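You operate a simulated robot arm through the tools that you are given. There is no shell and no other tool. Be economical: measure what you need, move in short steps, check, and stop when the job is done.

The job below is to be done with a simulated two-armed robot. You get a single attempt, and the scene is never put back.

JOB
Pick up the steel bottle with one hand, pass it to the other hand and put it on the top of the shelf table. Set down upright: steel bottle.
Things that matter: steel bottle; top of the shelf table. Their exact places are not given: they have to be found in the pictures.

The check looks at the end state, three seconds after you hand in, the way a careful person would. Anything else that was tipped, shoved, dropped, spilled or broken makes it a failure.

ROBOT AND FRAMES
Two 7-joint arms with two-finger parallel grippers on one trunk, on a base that drives. Base frame: it is fixed to the floor where the robot stands at the start and does not move with it; the origin is under the middle of the robot, x ahead of it, y to its left, z up; the surface under the hand at the start is at about z = 0.78. Readings come in m, degrees, newtons and seconds.
The left shoulder is at the start at [0.05, 0.161, 1.098], the right one opposite. With the tool pointing down near the work surface each hand reaches from about 0.22 to 0.68 m from the robot's upright axis, wherever it stands, measured 20 degrees to its own side. Places, roughly: steel bottle (8x8x28 cm) [0.5, 0, 0.9]; top of the shelf table [1.4, 0.6, 0.8]. Payload 3.43 kg a hand.
Tool frame (each hand has its own): the origin (TCP) lies between the finger pads and is the grasp point; the fingertips stand 0.03 m ahead of it; z points along the fingers, y is the line along which they close. Largest opening 0.094 m; finger width 0.028, thickness 0.01; the body of the gripper, 0.05 by 0.096 m, starts 0.055 m behind the TCP.
Orientation is that of the tool frame in the base frame, as [roll, pitch, yaw] about the fixed x, y, z axes, in that order (R = Rz(yaw) Ry(pitch) Rx(roll)). With the fingers straight down and closing along the base's y, the tool's x points along the base's -x, its y along +y and its z along -z.

CONTROLS
- The arms move only by the tool nudge_tool. It takes "left_increments", "right_increments" or both (then of equal length, played together; a hand with none holds still); each is a list of rows, each an object of numbers (a shift or turn left out is 0, a gripper value left out holds the last): "x", "y", "z": the shift along the tool's x, y, z in units of 20 mm (1.0 is 20 mm); "wx", "wy", "wz": the turn, a rotation vector about the tool's x, y, z in units of 8 degrees (1.0 is 8 degrees); "claw": the closure, from 0 (fully open) to 1 (shut). In form: [{"x": .., "y": .., "z": .., "wx": .., "wy": .., "wz": .., "claw": ..}, ...]. A call has 1 to 12 rows; each row shifts and turns the commanded pose from where the row before left it, along the tool's axes as they then stand. A call with a number of a shift or a turn outside -1 to 1 is refused whole. A row lasts 0.2 s, in which the tool goes at most 0.05 m and 8.6 degrees; a call with a longer step from one row to the next is refused whole, and so is a gripper value outside its range. A pose out of reach is approached as far as the arm can. The call stops where the force on the tool passes 40 N (or 10 N more than at its start, if that is more) or the arm is blocked; 0.2 s more then pass. The fingers move at their own pace (about 0.045 m/s each) and stop on an object; they squeeze with about 27 N. The grip force told is the motor's: it shows also when the fingers shut on nothing. Time passes only in rows, and 0.2 s behind the last, so rows that do not move let the fingers close. The reply holds the time, the measured pose of the TCP, the force on the tool along the base axes, the opening and the grip force, in the units named above and with some noise, with the torque about the TCP (base axes, N m) and any sound that the robot's microphone picked up, and new pictures: "show" is both (left out), scene, wrist or none (wrist: the cameras of the hands that moved).
- Cameras (640 x 400 px; columns grow to the right, rows downward): "scene" is now at [0.1287, 0.013, 1.2514]; the picture's right is [0.04, -1.00, 0.00], its down [-0.32, -0.01, -0.95] and it looks along [0.95, 0.04, -0.32] (base axes); focal length 263 px, centre (320, 200). "left" rides on the left gripper at [0.076, -0.014, -0.103] in its tool frame; the picture's right is [0.18, 0.98, 0.00], its down [-0.75, 0.14, -0.64] and it looks along [-0.63, 0.12, 0.77] (tool axes); focal length 243 px, centre (320, 200). "right" rides on the right gripper at [0.076, 0.014, -0.103] in its tool frame; the picture's right is [-0.18, 0.98, 0.00], its down [-0.75, -0.14, -0.64] and it looks along [-0.63, -0.12, 0.77] (tool axes); focal length 243 px, centre (320, 200).
- lift_body(by): slides the trunk up (or, below 0, down) by that many m; the arms and the scene camera ride with it, the base frame stays. It gives what a move gives, with no picture.
- roll_base(legs): drives the robot by 1 to 6 legs, each [ahead, left, turn to the left] in m, m and degrees, along the robot's own axes; the way and the turn of a leg run together, so that a leg with both is an arc; at most 1.5 m and 180 degrees a leg. The arms and the cameras ride along, it lands a little off, and it stops where it bumps. It gives what a move gives, and a new picture of the scene camera.
- turn_head(pan, tilt): turns the head with the scene camera to pan (to the left, within 80 degrees either way) and tilt (down, from -29 to 69), counted from straight ahead of the robot. It gives what a move gives, and a new picture of the scene camera.
- locate(camera, pixels): for up to 12 pixels [column, row] of the newest picture of that camera ("zoom" is the newest enlarged one), the place [x, y, z] in the base frame of the surface seen there, good to about 0.002 m, but the place of the scene camera against the robot may be out by one fixed shift of up to 0.012 m in any direction. The clock stands still meanwhile.
- zoom(camera, box): a new picture of the part [left, top, right, bottom] of that camera's present view, enlarged. The clock stands still meanwhile.
- hand_in(): hands the job in; it is judged then, once.

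Keep the steps short. Do not move on a guess: measure, check each grasp and each placing, and mend mistakes. In all there are 80 turns and 260 pictures (those below and enlarged ones count). Leave the grippers open and the arms clear of the work at the hand-in unless told otherwise, and finish with a single line.

The tools are called as name(argument=value, ...) on one line, values as JSON. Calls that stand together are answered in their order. nudge_tool: Moves the arms, as the interface text tells. Its arguments: {"type":"object","properties":{"left_increments":{"type":"array","items":{"type":"object","properties":{"x":{"type":"number"},"y":{"type":"number"},"z":{"type":"number"},"wx":{"type":"number"},"wy":{"type":"number"},"wz":{"type":"number"},"claw":{"type":"number"}}}},"right_increments":{"type":"array","items":{"type":"object","properties":{"x":{"type":"number"},"y":{"type":"number"},"z":{"type":"number"},"wx":{"type":"number"},"wy":{"type":"number"},"wz":{"type":"number"},"claw":{"type":"number"}}}},"show":{"type":"string","enum":["both","scene","wrist","none"]}},"required":[]} The other tools are called the same way: lift_body (by) slides the trunk up or down; roll_base (legs) drives the base; turn_head (pan, tilt) turns the head that bears the scene camera; locate (camera, pixels) gives the place of the surface under pixels of a picture; zoom (camera, box) takes an enlarged picture of a part of a camera's view; hand_in () hands the job in.

At the start:

```text
clock: 0.0
left_tcp_pos: [0.3874, 0.1294, 1.1552]
left_tool_rot: [-180.0, 0.1, 180.0]
left_ft_force: [0.2, -0.1, -0.5]
left_torque: [0.03, 0.02, 0.01]
left_width: 0.094
left_finger_force: 0.1
right_tcp_pos: [0.4875, -0.2353, 1.1032]
right_tool_rot: [180.0, -0.1, -179.9]
right_ft_force: [-0.6, -0.5, -1.3]
right_torque: [0.0, 0.01, 0.01]
right_width: 0.0941
right_finger_force: 0.1
trunk travel left (down, up): [-0.125, 0.142]
robot x, y, heading: [0.0001, -0.0004, -0.1]
head pan, tilt: [2.5, 18.8]
```

scene: 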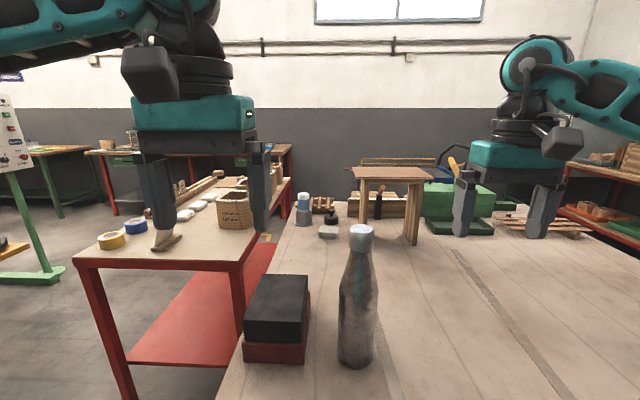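
right: 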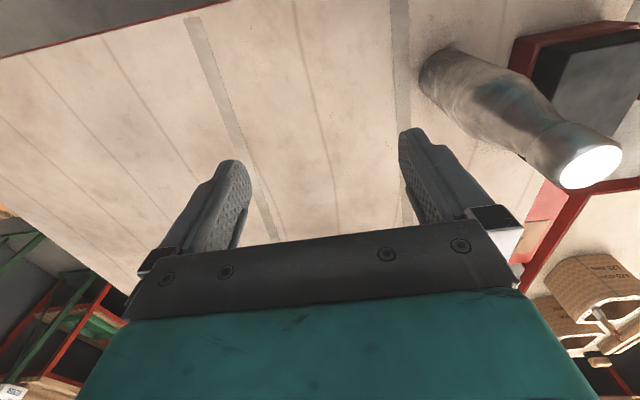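
left: 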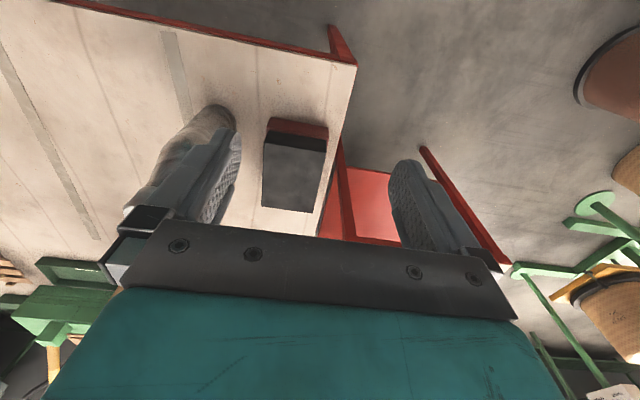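

I see the steel bottle at about (358,300), a black/red box beside it at (277,320), and the red shelf table to the left. I'll measure these first.

locate(camera="scene", pixels=[[361, 232], [359, 262], [358, 300], [357, 340], [356, 362], [340, 340], [374, 340], [305, 300], [278, 280], [277, 355], [230, 300], [420, 330]])

locate(camera="scene", pixels=[[82, 260], [238, 260], [290, 182], [200, 240], [150, 230], [110, 240], [136, 226], [236, 222], [190, 214], [270, 215], [215, 200], [170, 242]])

zoom(camera="scene", box=[70, 130, 310, 280])

```text
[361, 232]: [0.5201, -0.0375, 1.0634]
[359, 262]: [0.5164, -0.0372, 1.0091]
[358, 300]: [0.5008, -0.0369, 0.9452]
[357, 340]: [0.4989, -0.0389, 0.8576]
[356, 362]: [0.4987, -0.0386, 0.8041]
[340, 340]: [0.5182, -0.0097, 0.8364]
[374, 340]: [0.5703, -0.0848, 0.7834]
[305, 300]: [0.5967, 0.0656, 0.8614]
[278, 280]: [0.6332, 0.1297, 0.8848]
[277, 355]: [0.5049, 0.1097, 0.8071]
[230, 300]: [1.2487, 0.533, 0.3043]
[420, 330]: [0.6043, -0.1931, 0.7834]
```

```text
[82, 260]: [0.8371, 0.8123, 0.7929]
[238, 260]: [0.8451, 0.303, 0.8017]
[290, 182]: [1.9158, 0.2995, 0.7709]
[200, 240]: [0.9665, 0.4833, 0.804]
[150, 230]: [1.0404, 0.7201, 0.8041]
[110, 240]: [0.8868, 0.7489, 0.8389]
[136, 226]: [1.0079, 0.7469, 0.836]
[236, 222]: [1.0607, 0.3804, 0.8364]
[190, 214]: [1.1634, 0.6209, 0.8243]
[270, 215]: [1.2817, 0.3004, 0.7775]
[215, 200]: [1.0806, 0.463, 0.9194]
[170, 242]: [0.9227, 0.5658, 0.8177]
```

```text
2.67 times, centred on (190, 205) of scene
```

zoom: 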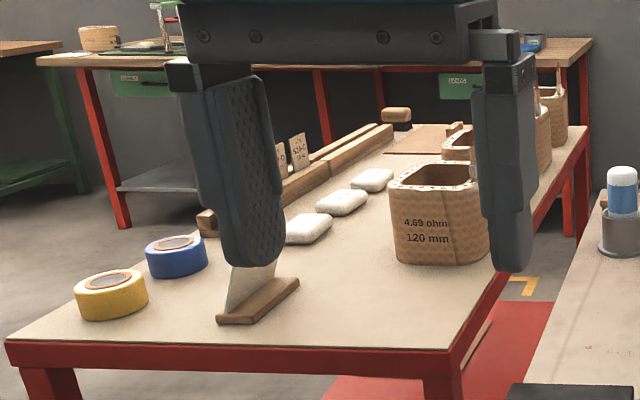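

Table top is z≈0.803, with free space around (0.93, 0.43). Next I'll look closely at the bottle's shape to choose grasp heights.

zoom(camera="scene", box=[230, 210, 470, 380])

```text
2.35 times, centred on (350, 295) of scene
```

zoom: 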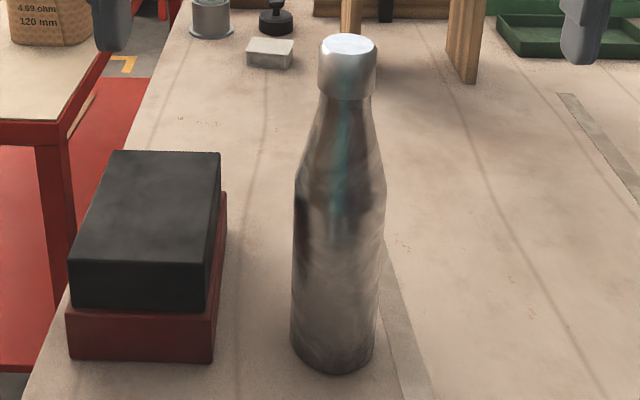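

locate(camera="zoom", pixels=[[348, 44], [348, 38], [348, 70], [345, 95], [345, 104], [320, 75], [374, 75], [341, 150], [340, 200], [297, 210], [382, 210], [335, 360]])

```text
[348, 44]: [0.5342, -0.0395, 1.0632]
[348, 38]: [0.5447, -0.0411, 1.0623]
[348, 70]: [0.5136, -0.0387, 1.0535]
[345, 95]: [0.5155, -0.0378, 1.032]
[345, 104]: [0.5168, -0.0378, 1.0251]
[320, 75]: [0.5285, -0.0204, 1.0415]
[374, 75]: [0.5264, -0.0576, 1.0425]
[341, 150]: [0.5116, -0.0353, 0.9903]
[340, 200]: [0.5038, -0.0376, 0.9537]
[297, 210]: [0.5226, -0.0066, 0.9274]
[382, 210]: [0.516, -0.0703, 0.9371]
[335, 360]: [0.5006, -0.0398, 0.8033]
```

Axis about (0.534,-0.039), body radius 0.034, cap z 1.03–1.063. I'll check against the wrist camera, which has no fixed shift: cap disc centre at (588,166) of the right view, and the worktable.

locate(camera="right", pixels=[[590, 166], [560, 160], [619, 170], [480, 100], [300, 80], [440, 75], [580, 40]])

locate(camera="scene", pixels=[[361, 229], [357, 231], [365, 231], [420, 330], [306, 278], [271, 275]])

```text
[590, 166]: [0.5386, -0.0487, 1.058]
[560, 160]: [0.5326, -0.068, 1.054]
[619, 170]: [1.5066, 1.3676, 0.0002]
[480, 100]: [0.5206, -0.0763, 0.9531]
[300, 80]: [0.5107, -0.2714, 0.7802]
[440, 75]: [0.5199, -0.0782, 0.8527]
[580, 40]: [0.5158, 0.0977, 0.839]
```

```text
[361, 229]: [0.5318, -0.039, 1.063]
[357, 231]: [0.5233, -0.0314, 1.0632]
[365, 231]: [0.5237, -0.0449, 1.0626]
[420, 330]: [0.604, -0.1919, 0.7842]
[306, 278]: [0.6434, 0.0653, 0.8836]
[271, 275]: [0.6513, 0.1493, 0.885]
```

The wrist camera suggests the scene camera is off by about (-0.004,+0.008,+0.004), so I estimate the axis at (0.537,-0.046) and the cap top at 1.058.

Plan: the right hand grips the body from the side (tool horizontal) and lifts it. The left hand then takes the neck/cap from above and places it. I'll first yaw the right tool 40° to the left and start tilting it up, in free air.

nudge_tool(right_increments=[{"wz": -1}, {"wz": -1}, {"wz": -1}, {"wz": -1}, {"wz": -1}, {"wy": -1}, {"wy": -1}, {"wy": -1}, {"wy": -1}, {"wy": -1}], show="scene")

```text
clock: 2.2
left_tcp_pos: [0.3889, 0.1298, 1.1542]
left_tool_rot: [179.9, 0.0, 179.9]
left_ft_force: [0.4, 0.2, 0.5]
left_torque: [0.0, -0.03, -0.01]
left_width: 0.0941
left_finger_force: 0.1
right_tcp_pos: [0.4769, -0.2275, 1.1015]
right_tool_rot: [-179.9, 40.1, -140.0]
right_ft_force: [-0.2, 1.0, -0.6]
right_torque: [0.01, 0.01, -0.01]
right_width: 0.094
right_finger_force: 0.0
right hand out of reach, approached as far as the arm can: row 5
trunk travel left (down, up): [-0.125, 0.142]
robot x, y, heading: [-0.002, -0.0022, 0.0]
head pan, tilt: [2.5, 18.8]
```

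scene: 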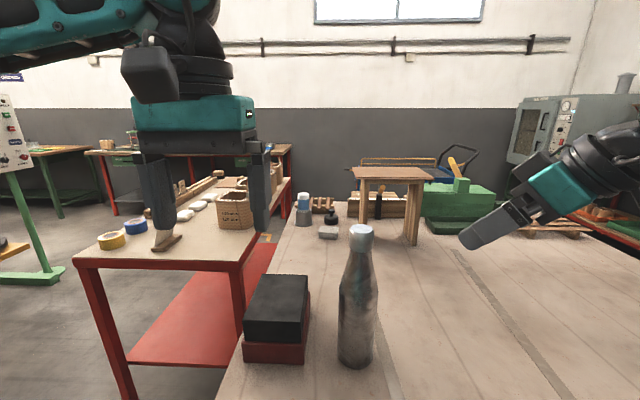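

The tilt is at 50° from vertical as expected. I'll continue tilting by 50° more to reach horizontal.

nudge_tool(right_increments=[{"wy": -1}, {"wy": -1}, {"wy": -1}, {"wy": -1}, {"wy": -1}, {"wy": -1}, {"wy": -0.25}], show="both")

```text
clock: 3.8
left_tcp_pos: [0.3889, 0.1305, 1.1552]
left_tool_rot: [180.0, 0.0, 180.0]
left_ft_force: [1.2, -1.2, -0.7]
left_torque: [0.0, 0.04, 0.0]
left_width: 0.0941
left_finger_force: 0.1
right_tcp_pos: [0.4765, -0.2236, 1.102]
right_tool_rot: [19.4, 89.9, 59.3]
right_ft_force: [0.1, 0.9, -0.6]
right_torque: [-0.02, 0.0, 0.01]
right_width: 0.0941
right_finger_force: 0.0
right hand out of reach, approached as far as the arm can: row 4
trunk travel left (down, up): [-0.125, 0.142]
robot x, y, heading: [0.0018, -0.0006, 0.2]
head pan, tilt: [2.5, 18.8]
```

scene: 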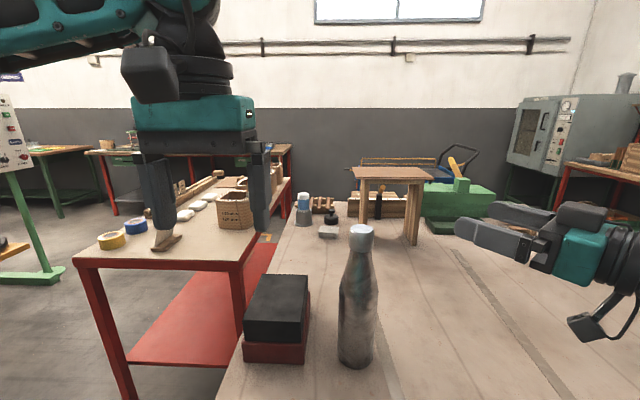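
right: 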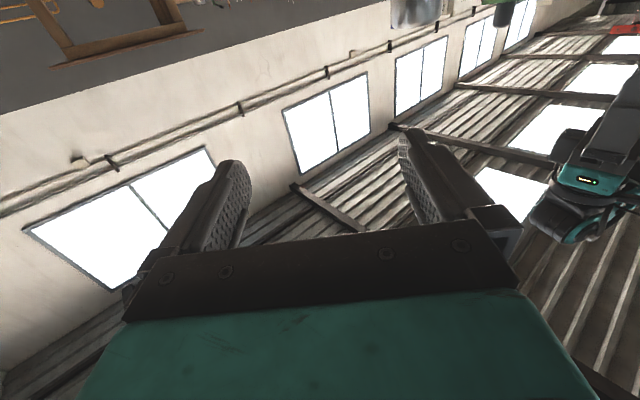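

The tool is horizontal, heading 40°, with the camera bracket below it (about 0.11 m below the TCP). Next I move to a pre-grasp 0.13 m short of the bottle axis at z 0.925, then take wrist and scene pictures.

nudge_tool(right_increments=[{"x": 1, "y": 0.54}, {"x": 1, "y": 0.54}, {"x": 1, "y": 0.54}, {"x": 1, "y": 0.54}, {"x": 1, "y": 0.54}, {"x": 1, "y": 0.54, "z": 0.5}, {"x": 1, "y": 0.54, "z": 0.5}, {"x": 1, "y": 0.54, "z": 0.5}, {"x": 0.8, "y": 0.54}], show="both")

```text
clock: 5.8
left_tcp_pos: [0.389, 0.1285, 1.1549]
left_tool_rot: [-180.0, 0.0, 180.0]
left_ft_force: [0.5, 1.5, -0.6]
left_torque: [0.0, -0.03, -0.01]
left_width: 0.0941
left_finger_force: 0.0
right_tcp_pos: [0.4395, -0.1304, 0.9249]
right_tool_rot: [-78.0, 89.9, -38.0]
right_ft_force: [0.0, 0.6, 0.1]
right_torque: [-0.03, -0.02, 0.02]
right_width: 0.0943
right_finger_force: 0.1
trunk travel left (down, up): [-0.125, 0.142]
robot x, y, heading: [0.0001, -0.0009, 0.2]
head pan, tilt: [2.5, 18.8]
```

scene: 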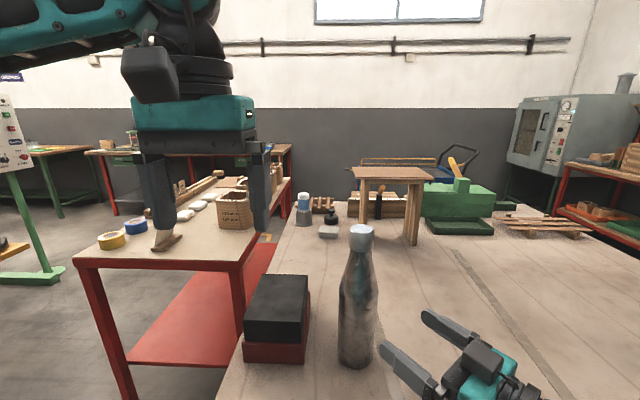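
right: 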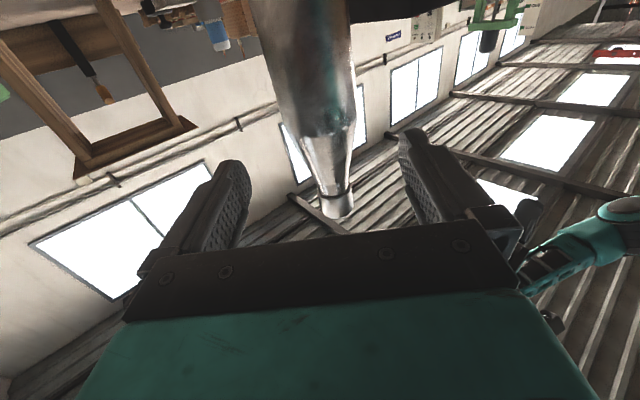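

Now I'll measure the bottle in the right wrist camera: body between columns ~262 and ~353 at row 60.

locate(camera="right", pixels=[[308, 20], [308, 50], [308, 80], [310, 110], [264, 20], [348, 20], [268, 50], [350, 50], [333, 180], [340, 205]])

```text
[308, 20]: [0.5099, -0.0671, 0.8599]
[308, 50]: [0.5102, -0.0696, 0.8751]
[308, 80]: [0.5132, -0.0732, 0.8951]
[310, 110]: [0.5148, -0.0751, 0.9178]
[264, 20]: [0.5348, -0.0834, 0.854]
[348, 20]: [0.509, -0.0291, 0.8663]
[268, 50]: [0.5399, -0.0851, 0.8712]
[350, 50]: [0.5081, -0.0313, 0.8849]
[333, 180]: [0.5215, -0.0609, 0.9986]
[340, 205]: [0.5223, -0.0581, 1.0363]
```

Circle fit gives axis (0.539,-0.048), radius 0.036. The tool line is within 1 mm of it, so I advance 0.127 m straight along the tool with the gripper open.

nudge_tool(right_increments=[{"z": 1}, {"z": 1}, {"z": 1}, {"z": 1}, {"z": 0.8}, {"z": 0.8}, {"z": 0.75}], show="both")

```text
clock: 7.4
left_tcp_pos: [0.3887, 0.1294, 1.1544]
left_tool_rot: [180.0, 0.0, 180.0]
left_ft_force: [-0.6, 0.4, -0.4]
left_torque: [-0.01, 0.02, 0.0]
left_width: 0.0939
left_finger_force: 0.2
right_tcp_pos: [0.5351, -0.0478, 0.9249]
right_tool_rot: [53.4, 89.9, 93.4]
right_ft_force: [0.1, -0.1, -0.1]
right_torque: [0.0, -0.01, -0.01]
right_width: 0.094
right_finger_force: 0.0
trunk travel left (down, up): [-0.125, 0.142]
robot x, y, heading: [-0.0005, 0.002, -0.2]
head pan, tilt: [2.5, 18.8]
```

scene: 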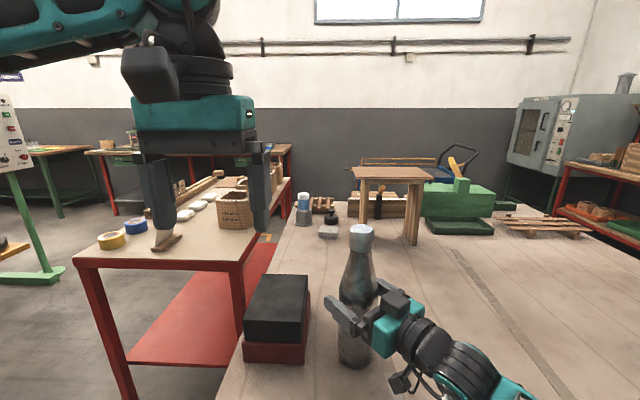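
right: 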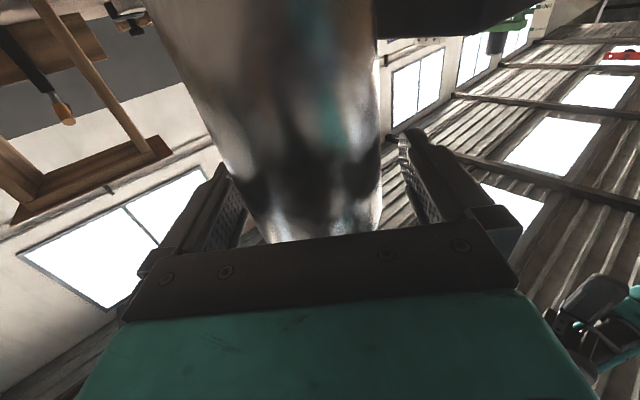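

The bottle stands between the fingers with no contact force. I close the right gripper, letting time pass.

nudge_tool(right_increments=[{"claw": 0.5}, {"claw": 1}, {"claw": 1}, {"claw": 1}, {"claw": 1}], show="none")

```text
clock: 8.6
left_tcp_pos: [0.3889, 0.1301, 1.1538]
left_tool_rot: [-179.9, 0.0, 180.0]
left_ft_force: [-0.3, 0.8, 0.1]
left_torque: [0.01, 0.02, 0.01]
left_width: 0.094
left_finger_force: 0.1
right_tcp_pos: [0.5349, -0.05, 0.9263]
right_tool_rot: [-24.4, 89.9, 15.7]
right_ft_force: [2.7, -1.9, 3.1]
right_torque: [-0.06, -0.29, -0.11]
right_width: 0.0752
right_finger_force: 27.6
trunk travel left (down, up): [-0.125, 0.142]
robot x, y, heading: [-0.001, -0.0015, -0.2]
head pan, tilt: [2.5, 18.8]
```

Gripped at width 0.075 m with 27 N. Now I lift gently 0.10 m (tool −x is up).

nudge_tool(right_increments=[{"x": -0.5}, {"x": -0.5}, {"x": -1}, {"x": -1}, {"x": -1}, {"x": -1}], show="both")

```text
clock: 10.0
left_tcp_pos: [0.3889, 0.1304, 1.1537]
left_tool_rot: [-179.9, 0.0, 180.0]
left_ft_force: [0.3, -0.4, 0.0]
left_torque: [-0.01, 0.01, -0.02]
left_width: 0.094
left_finger_force: 0.0
right_tcp_pos: [0.5353, -0.0497, 1.0241]
right_tool_rot: [152.5, 89.9, -167.4]
right_ft_force: [0.8, -0.6, -6.5]
right_torque: [-0.01, 0.01, 0.01]
right_width: 0.0752
right_finger_force: 27.7
trunk travel left (down, up): [-0.125, 0.142]
robot x, y, heading: [-0.0009, 0.001, -0.2]
head pan, tilt: [2.5, 18.8]
```

scene: 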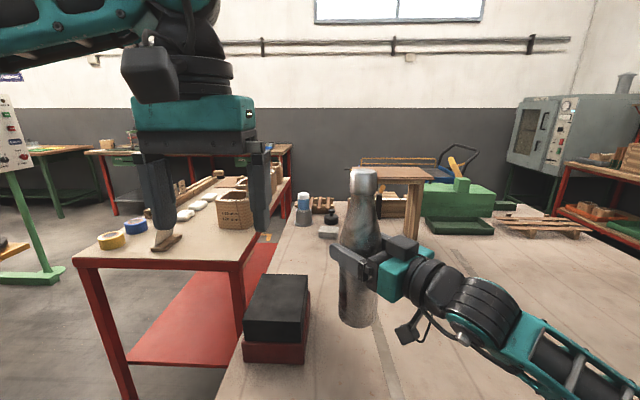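
right: 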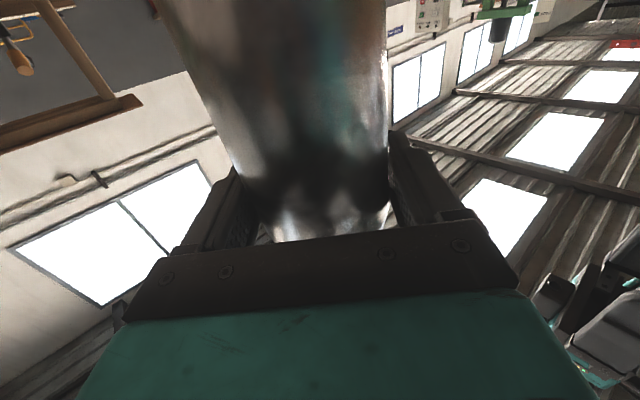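

The bottle is held upright (about 0.65 kg), with the cap top expected at z≈1.156. I raise the left hand, then bring it over the bottle at about z 1.25.

nudge_tool(left_increments=[{"z": -1}, {"z": -1}, {"z": -1}, {"z": -1, "x": -0.8, "y": -1}, {"z": -0.75, "x": -0.8, "y": -1}, {"x": -0.8, "y": -1}, {"x": -0.8, "y": -1}, {"x": -0.8, "y": -1}, {"x": -0.8, "y": -1}, {"x": -0.8, "y": -1}, {"x": -0.9, "y": -1}, {"x": -0.9, "y": -0.95}], show="both")

```text
clock: 12.6
left_tcp_pos: [0.4836, 0.0088, 1.25]
left_tool_rot: [-179.9, 0.0, -180.0]
left_ft_force: [-0.3, 0.3, 0.3]
left_torque: [0.01, 0.01, 0.03]
left_width: 0.0939
left_finger_force: 0.1
left hand out of reach, approached as far as the arm can: row 10, 11, 12
right_tcp_pos: [0.5368, -0.0502, 1.0241]
right_tool_rot: [143.0, 89.8, -177.2]
right_ft_force: [-0.1, 0.9, -6.3]
right_torque: [0.01, 0.05, 0.02]
right_width: 0.0751
right_finger_force: 27.3
trunk travel left (down, up): [-0.125, 0.142]
robot x, y, heading: [0.001, 0.001, 0.1]
head pan, tilt: [2.5, 18.8]
```

scene: 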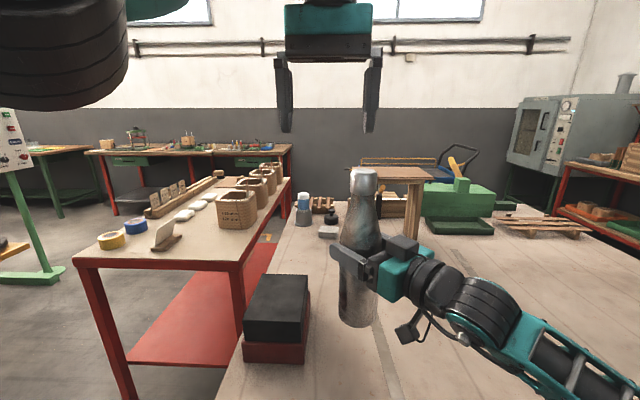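
left: 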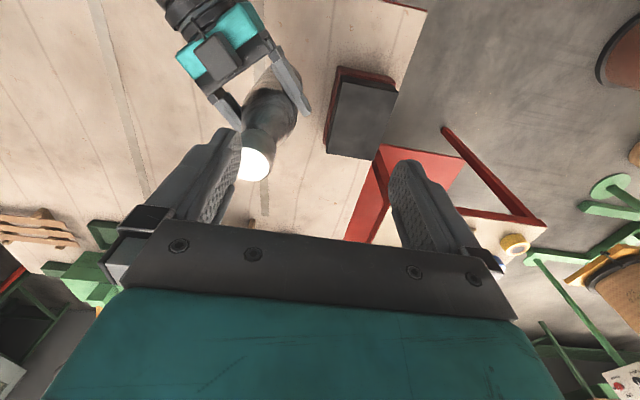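

The left hand is at its reach limit there (0.484,0.009). So I bring the bottle to it with the right hand: raise it 20 mm and move 72 mm along the tool's +y, clear of the black box.

nudge_tool(right_increments=[{"x": -1}, {"y": 0.6}, {"y": 0.6}, {"y": 0.6}, {"y": 0.6}, {"y": 0.6}, {"y": 0.6}, {}], show="both")

nudge_tool(left_increments=[{}], show="wrist")

```text
clock: 14.4
left_tcp_pos: [0.486, 0.0097, 1.2491]
left_tool_rot: [-179.9, 0.0, 179.9]
left_ft_force: [-0.5, -0.4, 0.6]
left_torque: [0.0, -0.01, 0.01]
left_width: 0.0943
left_finger_force: 0.1
right_tcp_pos: [0.4889, 0.0047, 1.045]
right_tool_rot: [159.7, 90.0, -160.5]
right_ft_force: [0.0, 0.5, -6.7]
right_torque: [0.01, 0.03, -0.03]
right_width: 0.0751
right_finger_force: 27.2
trunk travel left (down, up): [-0.125, 0.142]
robot x, y, heading: [-0.004, 0.0011, -0.1]
head pan, tilt: [2.5, 18.8]
```

scene: 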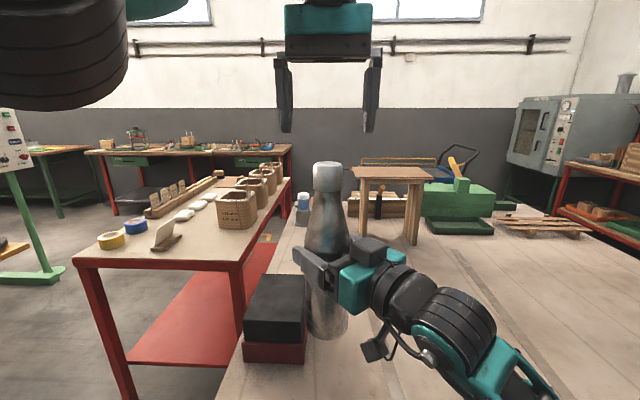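
right: 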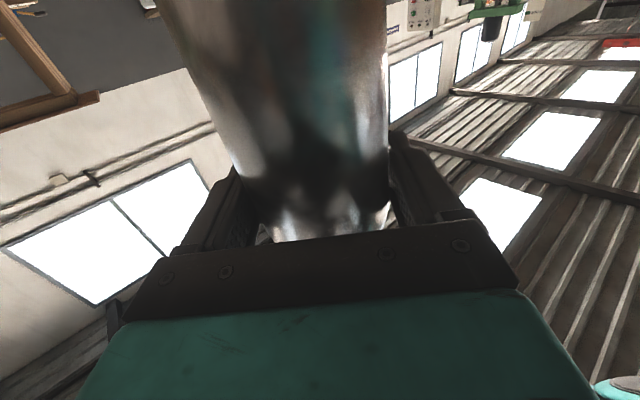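

```text
clock: 14.8
left_tcp_pos: [0.485, 0.0102, 1.2496]
left_tool_rot: [180.0, 0.0, 180.0]
left_ft_force: [0.9, 0.2, -0.4]
left_torque: [-0.01, -0.05, -0.02]
left_width: 0.0939
left_finger_force: 0.1
right_tcp_pos: [0.4902, 0.0065, 1.0437]
right_tool_rot: [151.9, 90.0, -168.2]
right_ft_force: [0.2, 0.3, -6.4]
right_torque: [0.02, 0.03, -0.01]
right_width: 0.0749
right_finger_force: 26.5
trunk travel left (down, up): [-0.125, 0.142]
robot x, y, heading: [-0.0018, 0.0011, -0.2]
head pan, tilt: [2.5, 18.8]
```

left: 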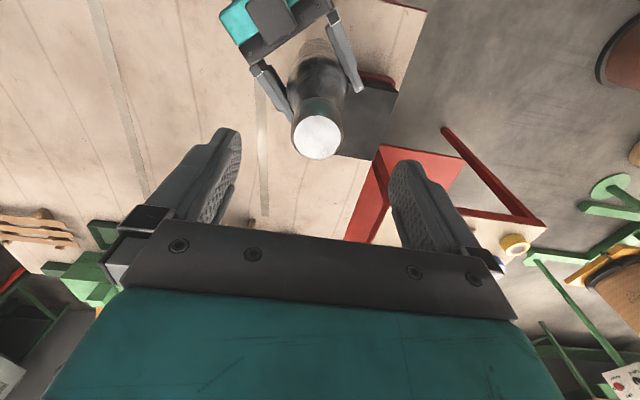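

I'll measure the cap in the left wrist camera.

locate(camera="left", pixels=[[317, 137], [294, 137], [340, 137], [317, 117], [317, 156]])

```text
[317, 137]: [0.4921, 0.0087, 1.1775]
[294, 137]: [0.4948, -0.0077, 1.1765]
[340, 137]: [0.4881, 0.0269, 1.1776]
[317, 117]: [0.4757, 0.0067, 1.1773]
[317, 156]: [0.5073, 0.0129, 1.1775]
```

Cap centre (0.4915,0.009), top z 1.1775; the left TCP is nearly over it. I step down 20 mm (tips still above the cap) to see what the commanded pose does.

nudge_tool(left_increments=[{"z": 0.5}, {"z": 0.4}], show="none")

```text
clock: 15.4
left_tcp_pos: [0.4834, 0.0114, 1.2306]
left_tool_rot: [-180.0, 0.0, -180.0]
left_ft_force: [-0.5, 1.0, 0.3]
left_torque: [0.01, 0.0, -0.02]
left_width: 0.094
left_finger_force: 0.0
right_tcp_pos: [0.4887, 0.0064, 1.044]
right_tool_rot: [157.1, 89.9, -162.9]
right_ft_force: [0.2, -0.5, -6.8]
right_torque: [0.0, 0.0, 0.02]
right_width: 0.0749
right_finger_force: 27.2
trunk travel left (down, up): [-0.125, 0.142]
robot x, y, heading: [0.0011, 0.0004, 0.5]
head pan, tilt: [2.5, 18.8]
```

It moves straight down, so the command was clamped. I correct +8 mm in x, then descend to TCP z≈1.153.

nudge_tool(left_increments=[{"x": -0.4, "y": -0.1}, {"z": 0.8}, {"z": 0.8}, {"z": 0.8}, {"z": 0.8}, {"z": 0.7}], show="both")

```text
clock: 16.8
left_tcp_pos: [0.4921, 0.0096, 1.1528]
left_tool_rot: [179.9, 0.1, -180.0]
left_ft_force: [-0.3, 0.1, 0.2]
left_torque: [0.01, -0.02, -0.03]
left_width: 0.094
left_finger_force: 0.1
right_tcp_pos: [0.4887, 0.007, 1.0446]
right_tool_rot: [149.2, 89.9, -171.0]
right_ft_force: [0.8, -0.2, -6.0]
right_torque: [-0.03, 0.02, -0.04]
right_width: 0.0751
right_finger_force: 26.7
trunk travel left (down, up): [-0.125, 0.142]
robot x, y, heading: [0.0005, -0.0023, -0.0]
head pan, tilt: [2.5, 18.8]
```

scene: 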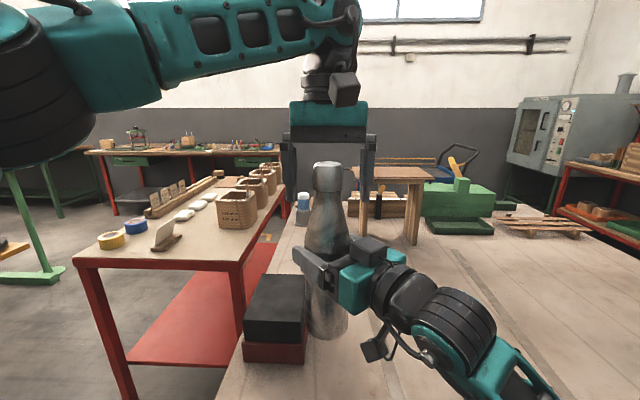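
left: 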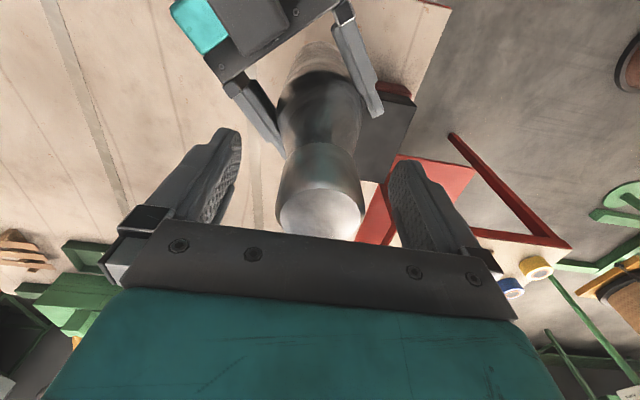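

The cap is centred between the left fingers. I close the left gripper.

nudge_tool(left_increments=[{"claw": 0.5}, {"claw": 1}, {"claw": 1}, {"claw": 1}, {"claw": 1}, {"claw": 1}], show="wrist")

```text
clock: 18.2
left_tcp_pos: [0.4934, 0.0085, 1.1524]
left_tool_rot: [180.0, -0.1, -180.0]
left_ft_force: [0.7, -1.3, -0.7]
left_torque: [-0.28, 0.11, 0.17]
left_width: 0.0413
left_finger_force: 26.7
right_tcp_pos: [0.4886, 0.0066, 1.0441]
right_tool_rot: [-56.8, 89.9, -16.7]
right_ft_force: [-0.5, 1.9, -5.1]
right_torque: [0.25, -0.1, -0.18]
right_width: 0.0751
right_finger_force: 26.3
trunk travel left (down, up): [-0.125, 0.142]
robot x, y, heading: [-0.0011, 0.0022, 0.1]
head pan, tilt: [2.5, 18.8]
```

left: 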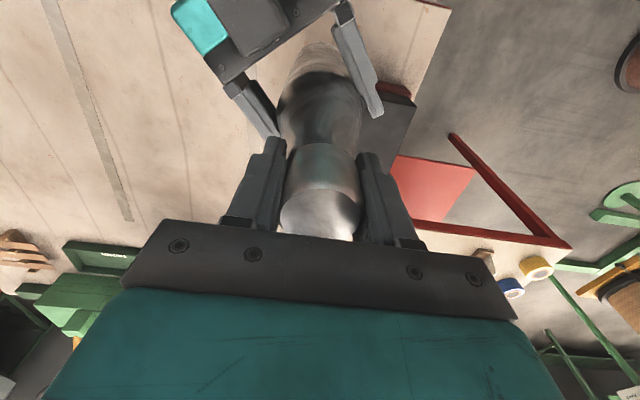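

The left hand holds the cap (0.041 m, 27 N) with little added force. I open the right gripper fully and check that the left carries the weight.

nudge_tool(right_increments=[{"claw": 0.5}, {"claw": 0}, {"claw": 0}, {"claw": 0}], show="wrist")

```text
clock: 19.2
left_tcp_pos: [0.4917, 0.0091, 1.1525]
left_tool_rot: [179.9, 0.1, 180.0]
left_ft_force: [0.4, -0.3, -0.2]
left_torque: [0.01, -0.04, -0.01]
left_width: 0.0415
left_finger_force: 26.8
right_tcp_pos: [0.4882, 0.0064, 1.0439]
right_tool_rot: [83.1, 89.9, 123.1]
right_ft_force: [0.6, -0.4, 1.3]
right_torque: [0.02, -0.01, 0.01]
right_width: 0.0939
right_finger_force: 0.0
trunk travel left (down, up): [-0.125, 0.142]
robot x, y, heading: [0.0009, 0.0005, -0.0]
head pan, tilt: [2.5, 18.8]
```

right: 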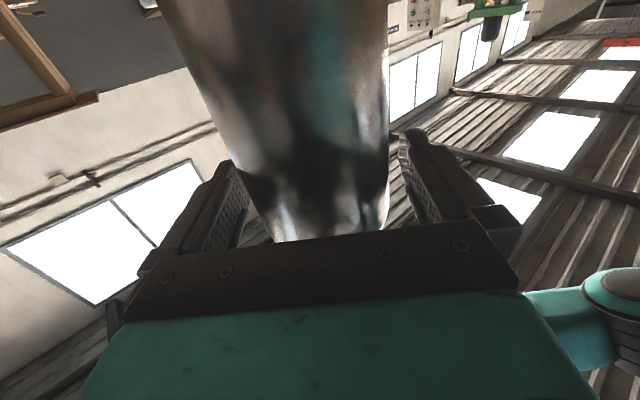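

The bottle is still in place, but the left force doesn't show its weight yet. I take another reading and picture before moving.

nudge_tool(left_increments=[{}, {}], show="both")

```text
clock: 19.8
left_tcp_pos: [0.492, 0.0089, 1.153]
left_tool_rot: [-180.0, 0.0, 180.0]
left_ft_force: [0.7, 0.6, -0.4]
left_torque: [0.01, 0.02, 0.01]
left_width: 0.0414
left_finger_force: 27.1
right_tcp_pos: [0.4889, 0.0061, 1.0436]
right_tool_rot: [-45.8, 89.9, -5.9]
right_ft_force: [-0.1, 0.3, 0.1]
right_torque: [-0.01, -0.03, 0.0]
right_width: 0.094
right_finger_force: 0.1
trunk travel left (down, up): [-0.125, 0.142]
robot x, y, heading: [0.0004, -0.0014, 0.2]
head pan, tilt: [2.5, 18.8]
```

scene: 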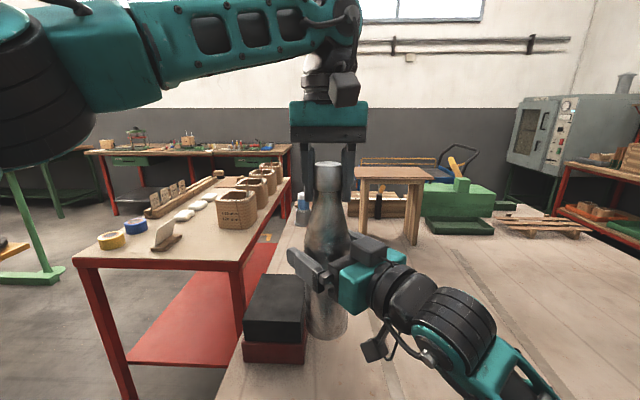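
left: 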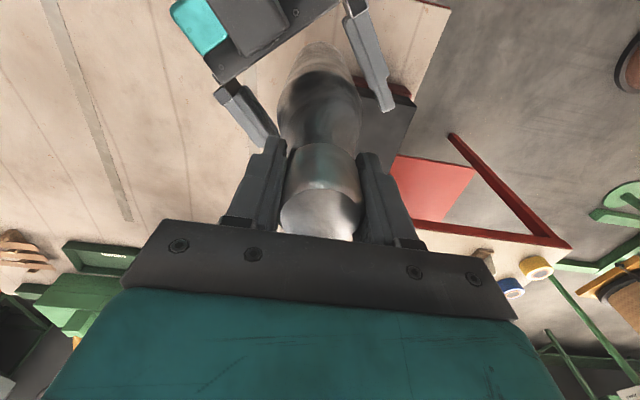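

Pictures show the bottle hanging from the left hand, unmoved and clear of the right fingers. I withdraw the right hand straight back along its tool axis.

nudge_tool(right_increments=[{"z": -0.5}, {"z": -1}, {"z": -1}, {"z": -1}, {"z": -1}, {"z": -1}, {"z": -1}], show="scene")

```text
clock: 21.4
left_tcp_pos: [0.4917, 0.009, 1.1528]
left_tool_rot: [-180.0, 0.0, 180.0]
left_ft_force: [0.7, 0.2, 0.4]
left_torque: [0.0, 0.0, 0.0]
left_width: 0.0413
left_finger_force: 27.2
right_tcp_pos: [0.4094, -0.0747, 1.0391]
right_tool_rot: [63.0, 90.0, 103.0]
right_ft_force: [0.6, 0.7, 0.9]
right_torque: [-0.02, 0.03, -0.02]
right_width: 0.094
right_finger_force: 0.0
right hand out of reach, approached as far as the arm can: row 6, 7
trunk travel left (down, up): [-0.125, 0.142]
robot x, y, heading: [0.0, -0.0034, -0.3]
head pan, tilt: [2.5, 18.8]
```

scene: 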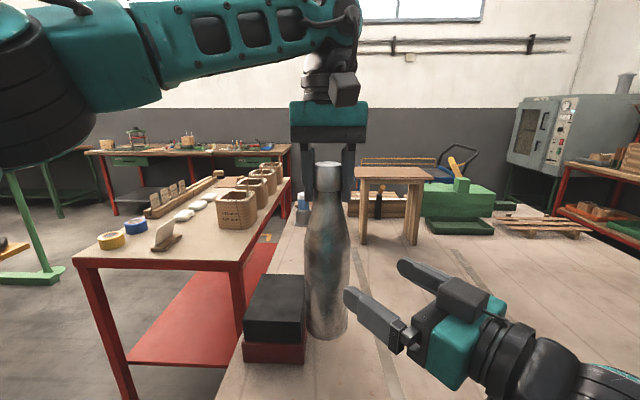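

The reading still lacks the bottle's weight; I'll measure where its bottom is.

locate(camera="scene", pixels=[[327, 334], [326, 300], [327, 250], [328, 183], [328, 164], [306, 285], [300, 350], [300, 300]])

zoom(camera="scene", box=[230, 150, 430, 370])

```text
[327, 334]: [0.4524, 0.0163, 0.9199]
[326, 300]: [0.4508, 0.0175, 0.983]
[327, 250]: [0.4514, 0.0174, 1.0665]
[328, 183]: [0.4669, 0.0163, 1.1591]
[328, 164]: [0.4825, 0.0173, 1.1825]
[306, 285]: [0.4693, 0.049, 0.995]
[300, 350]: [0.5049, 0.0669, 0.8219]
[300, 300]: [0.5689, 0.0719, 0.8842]
```

```text
1.82 times, centred on (330, 260) of scene
```

zoom: 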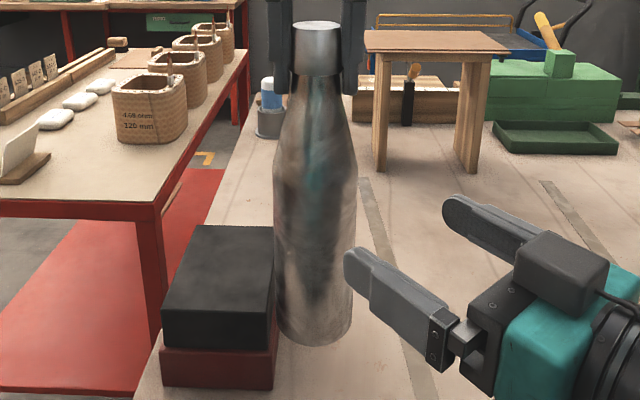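

The bottle hangs vertical, its bottom at about z 0.90, so the sensor evidently doesn't show carried weight here. I move the right hand off to the right and fold it back to pointing down.

nudge_tool(right_increments=[{"y": -1, "x": -0.3}, {"y": -1, "x": -0.3}, {"y": -1, "x": -0.3}, {"y": -1, "x": -0.3}, {"y": -1, "x": -0.3}, {"y": -1, "x": -0.3}, {"y": -1, "x": -0.3}, {"y": -1, "x": -0.3}, {"y": -1, "x": -0.3}, {"wy": 1}, {"wy": 1}, {"wy": 1}], show="none")

nudge_tool(right_increments=[{"wy": 1}, {"wy": 1}, {"wy": 1}, {"wy": 1}, {"wy": 1}, {"wy": 1}, {"wy": 1}, {"wy": 1}, {"wy": 0.25}, {"wz": 1}, {"wz": 1}, {"wz": 1}], show="scene")

turn_head(pan=25, tilt=50)

```text
clock: 24.0
left_tcp_pos: [0.4939, 0.0083, 1.152]
left_tool_rot: [-180.0, -0.1, -180.0]
left_ft_force: [0.8, -0.4, -0.7]
left_torque: [-0.02, -0.02, -0.03]
left_width: 0.0414
left_finger_force: 27.2
right_tcp_pos: [0.5253, -0.2092, 1.0925]
right_tool_rot: [179.7, 65.9, -140.7]
right_ft_force: [1.1, -0.2, 0.5]
right_torque: [0.02, -0.02, 0.02]
right_width: 0.094
right_finger_force: 0.1
right hand out of reach, approached as far as the arm can: row 12
trunk travel left (down, up): [-0.125, 0.142]
robot x, y, heading: [0.0023, 0.0039, -0.1]
head pan, tilt: [2.5, 18.8]
```

```text
clock: 26.6
left_tcp_pos: [0.492, 0.0093, 1.153]
left_tool_rot: [-180.0, 0.0, 180.0]
left_ft_force: [0.6, -0.1, -0.9]
left_torque: [0.02, 0.02, -0.01]
left_width: 0.0415
left_finger_force: 26.6
right_tcp_pos: [0.5158, -0.2185, 1.0878]
right_tool_rot: [171.3, 18.1, -167.2]
right_ft_force: [-0.4, -0.1, -0.2]
right_torque: [-0.01, 0.02, 0.02]
right_width: 0.0939
right_finger_force: 0.1
right hand out of reach, approached as far as the arm can: row 2, 6, 7, 8
trunk travel left (down, up): [-0.125, 0.142]
robot x, y, heading: [0.001, -0.0012, 0.2]
head pan, tilt: [2.5, 18.8]
```

scene: 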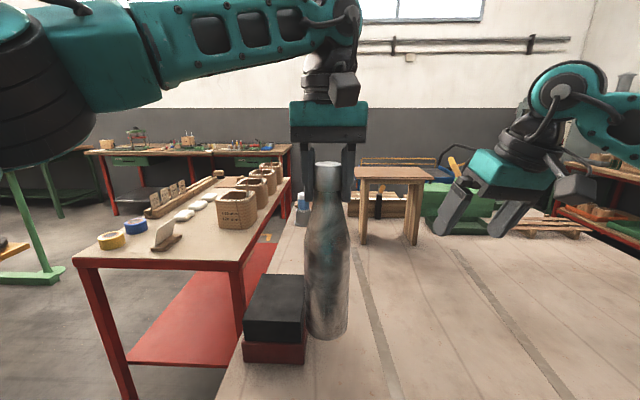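

```text
clock: 27.6
left_tcp_pos: [0.4907, 0.0083, 1.153]
left_tool_rot: [180.0, 0.0, -180.0]
left_ft_force: [0.5, -0.2, 0.4]
left_torque: [0.01, -0.03, 0.01]
left_width: 0.0416
left_finger_force: 26.8
right_tcp_pos: [0.5165, -0.2189, 1.0878]
right_tool_rot: [171.4, 18.1, -167.2]
right_ft_force: [-0.1, 0.0, 0.3]
right_torque: [0.04, 0.02, -0.02]
right_width: 0.0942
right_finger_force: 0.1
trunk travel left (down, up): [-0.125, 0.142]
robot x, y, heading: [0.0005, 0.0007, 0.3]
head pan, tilt: [25.0, 50.0]
```

scene: 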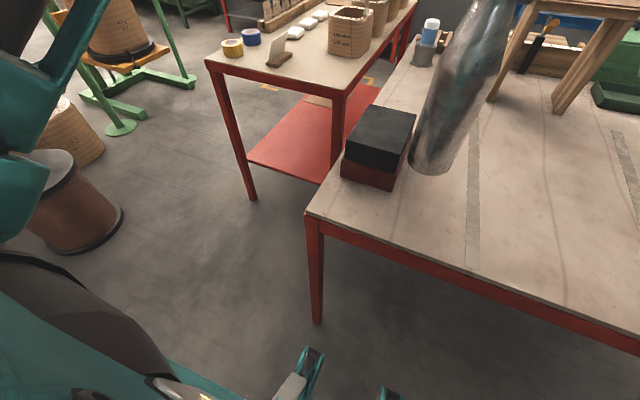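

Now I see the worktable corner at (308,213) and open floor to its left. I'll measure the edges, the leg and the obstacles on the floor.

locate(camera="scene", pixels=[[309, 210], [318, 322], [206, 62], [335, 90], [252, 198], [440, 262], [400, 150], [310, 352], [386, 393], [120, 220], [350, 130], [600, 335]])

turn_head(pan=20, tilt=69)

```text
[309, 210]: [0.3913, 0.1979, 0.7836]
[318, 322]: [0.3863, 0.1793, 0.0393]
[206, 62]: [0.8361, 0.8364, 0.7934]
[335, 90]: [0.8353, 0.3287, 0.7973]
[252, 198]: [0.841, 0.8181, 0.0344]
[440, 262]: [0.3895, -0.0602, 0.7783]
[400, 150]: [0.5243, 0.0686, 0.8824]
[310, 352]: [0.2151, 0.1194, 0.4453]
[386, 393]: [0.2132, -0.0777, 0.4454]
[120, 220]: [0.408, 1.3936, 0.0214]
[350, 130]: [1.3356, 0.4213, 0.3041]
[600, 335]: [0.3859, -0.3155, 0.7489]
```

```text
clock: 28.4
left_tcp_pos: [0.4931, 0.0084, 1.1531]
left_tool_rot: [180.0, 0.0, -179.9]
left_ft_force: [0.0, -0.1, 0.2]
left_torque: [0.01, 0.0, 0.01]
left_width: 0.0412
left_finger_force: 27.5
right_tcp_pos: [0.5167, -0.2183, 1.0885]
right_tool_rot: [171.4, 18.2, -167.1]
right_ft_force: [-1.0, -0.2, 0.4]
right_torque: [0.03, 0.01, -0.02]
right_width: 0.094
right_finger_force: 0.1
trunk travel left (down, up): [-0.125, 0.142]
robot x, y, heading: [-0.0007, -0.0012, 0.3]
head pan, tilt: [20.0, 68.8]
```

scene: 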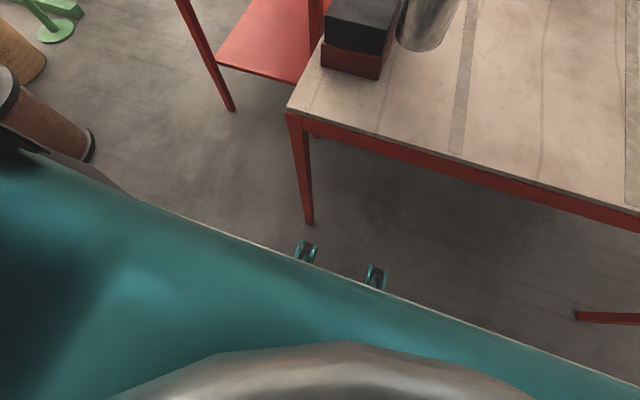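

I'll measure the robot's own front edge for clearance, and raise the trunk 0.12 m so the bottle clears everything.

locate(camera="scene", pixels=[[200, 228], [300, 265], [420, 312], [520, 352], [120, 200], [305, 246], [375, 270]])

lift_body(by=0.12)

```text
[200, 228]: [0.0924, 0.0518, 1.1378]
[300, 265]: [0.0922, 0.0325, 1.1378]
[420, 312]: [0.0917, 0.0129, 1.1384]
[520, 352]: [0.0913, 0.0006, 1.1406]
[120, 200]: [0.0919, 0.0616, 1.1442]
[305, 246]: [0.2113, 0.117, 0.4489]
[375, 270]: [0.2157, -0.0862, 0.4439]
```

```text
clock: 29.9
left_tcp_pos: [0.4931, 0.009, 1.2733]
left_tool_rot: [180.0, 0.1, 180.0]
left_ft_force: [0.8, 0.8, -5.4]
left_torque: [0.01, -0.02, -0.03]
left_width: 0.0412
left_finger_force: 26.9
right_tcp_pos: [0.5155, -0.2189, 1.207]
right_tool_rot: [171.5, 18.1, -167.1]
right_ft_force: [0.2, 0.6, -0.3]
right_torque: [-0.07, 0.03, 0.0]
right_width: 0.0942
right_finger_force: 0.1
trunk travel left (down, up): [-0.245, 0.022]
robot x, y, heading: [-0.0011, -0.0014, -0.3]
head pan, tilt: [20.0, 68.8]
```

The weight now shows (−5.4 N). I drive sideways left 0.6 m, with the head turned to see the bottle and the way ahead.

turn_head(pan=15, tilt=40)

roll_base(legs=[[0, 0.6, 0]])

```text
clock: 30.8
left_tcp_pos: [0.4927, 0.0085, 1.2727]
left_tool_rot: [-180.0, 0.0, -180.0]
left_ft_force: [-0.2, -0.5, -7.2]
left_torque: [0.0, 0.02, -0.02]
left_width: 0.0414
left_finger_force: 27.2
right_tcp_pos: [0.5165, -0.2188, 1.2075]
right_tool_rot: [171.3, 18.0, -167.1]
right_ft_force: [0.0, -0.2, 0.1]
right_torque: [0.01, 0.01, 0.04]
right_width: 0.0938
right_finger_force: 0.0
trunk travel left (down, up): [-0.245, 0.022]
robot x, y, heading: [0.0023, 0.0001, 0.1]
head pan, tilt: [15.0, 40.0]
```

scene: 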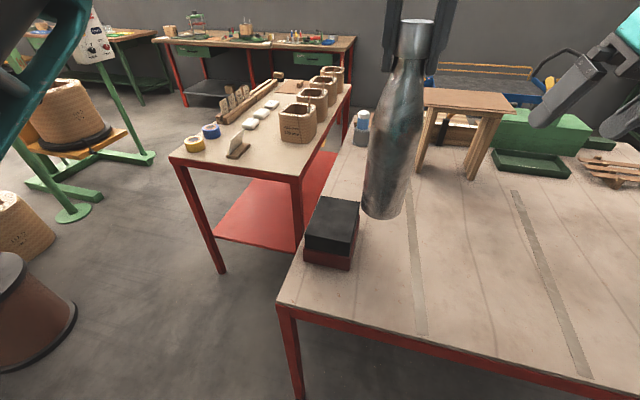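

```text
clock: 36.4
left_tcp_pos: [0.4943, 0.5892, 1.2726]
left_tool_rot: [180.0, 0.1, 179.9]
left_ft_force: [-0.1, 1.5, -5.8]
left_torque: [-0.02, -0.01, -0.03]
left_width: 0.0411
left_finger_force: 26.9
right_tcp_pos: [0.5154, 0.3624, 1.2079]
right_tool_rot: [171.3, 18.1, -167.2]
right_ft_force: [-0.2, 0.0, 0.0]
right_torque: [-0.02, 0.02, -0.01]
right_width: 0.094
right_finger_force: 0.1
trunk travel left (down, up): [-0.245, 0.022]
robot x, y, heading: [-0.0018, 0.5827, 0.0]
head pan, tilt: [15.0, 40.0]
```

scene: 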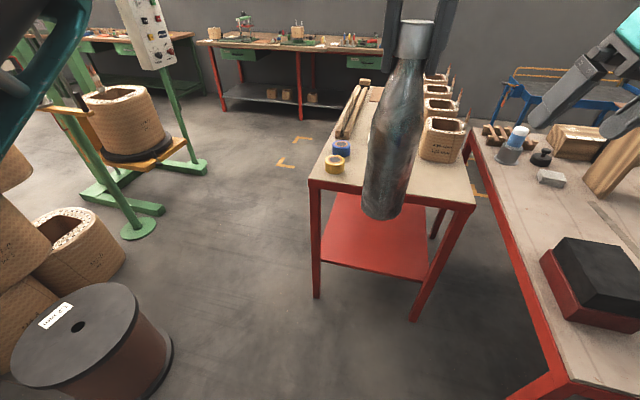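

At (0,0.58), clear way ahead. I drive forward 0.36 m and look again.

roll_base(legs=[[0.36, 0.02, 0]])

```text
clock: 38.7
left_tcp_pos: [0.8499, 0.6095, 1.272]
left_tool_rot: [180.0, -0.1, 179.9]
left_ft_force: [-0.7, 0.5, -5.8]
left_torque: [-0.02, 0.01, -0.03]
left_width: 0.0414
left_finger_force: 27.3
right_tcp_pos: [0.8732, 0.3817, 1.2082]
right_tool_rot: [171.4, 18.1, -167.2]
right_ft_force: [-0.3, 0.2, 0.3]
right_torque: [0.0, 0.01, -0.02]
right_width: 0.0941
right_finger_force: 0.1
trunk travel left (down, up): [-0.245, 0.022]
robot x, y, heading: [0.3567, 0.6029, -0.0]
head pan, tilt: [15.0, 40.0]
```

scene: 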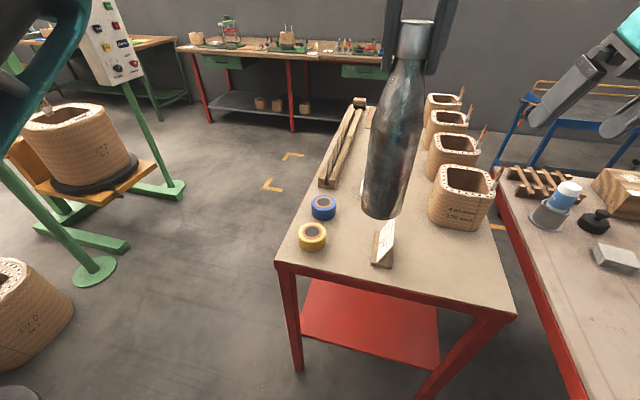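

Now I'll measure the scraper, the baskets and the free front-right area of the shelf table.

locate(camera="scene", pixels=[[382, 264], [378, 230], [392, 262], [440, 222], [470, 232], [485, 210], [420, 260], [450, 260], [480, 280], [430, 240], [510, 312], [495, 260]])

zoom(camera="scene", box=[270, 90, 530, 330])

```text
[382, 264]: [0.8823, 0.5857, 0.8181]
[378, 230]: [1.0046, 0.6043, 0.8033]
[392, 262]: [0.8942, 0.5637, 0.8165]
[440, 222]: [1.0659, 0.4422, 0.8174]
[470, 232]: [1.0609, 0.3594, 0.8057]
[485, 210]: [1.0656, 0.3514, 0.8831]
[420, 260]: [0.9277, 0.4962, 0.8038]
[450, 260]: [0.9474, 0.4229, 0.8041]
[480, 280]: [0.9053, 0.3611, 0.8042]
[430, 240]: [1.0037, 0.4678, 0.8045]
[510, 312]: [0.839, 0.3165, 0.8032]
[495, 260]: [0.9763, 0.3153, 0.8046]
```

```text
1.67 times, centred on (400, 210) of scene
```

zoom: 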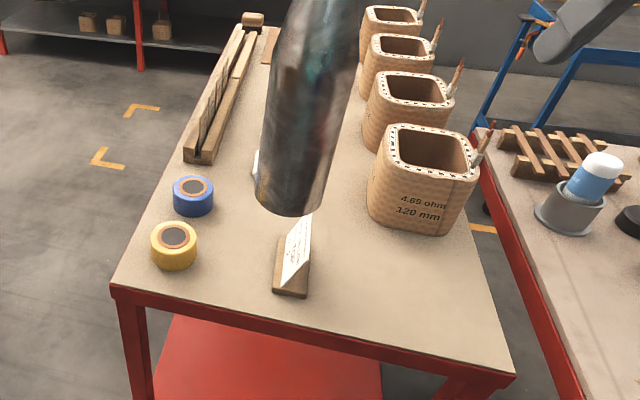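

The free area is x 0.85–1.03, y 0.33–0.54, so I aim for (0.935,0.44). I turn right 18° in place, then creep forward 0.07 m.

roll_base(legs=[[0, 0, -18], [0.07, 0, 0]])

```text
clock: 40.7
left_tcp_pos: [0.8933, 0.4309, 1.2721]
left_tool_rot: [-180.0, -0.2, 161.5]
left_ft_force: [0.6, -0.5, -5.5]
left_torque: [0.02, -0.02, 0.01]
left_width: 0.0414
left_finger_force: 26.6
right_tcp_pos: [0.843, 0.2086, 1.2072]
right_tool_rot: [171.4, 18.0, 174.4]
right_ft_force: [0.7, 0.3, 0.0]
right_torque: [0.01, 0.03, 0.04]
right_width: 0.0941
right_finger_force: 0.1
trunk travel left (down, up): [-0.245, 0.022]
robot x, y, heading: [0.4244, 0.5772, -18.5]
head pan, tilt: [15.0, 40.0]
```

scene: 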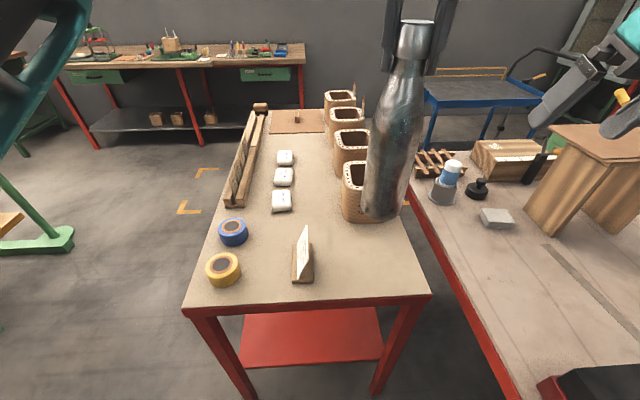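

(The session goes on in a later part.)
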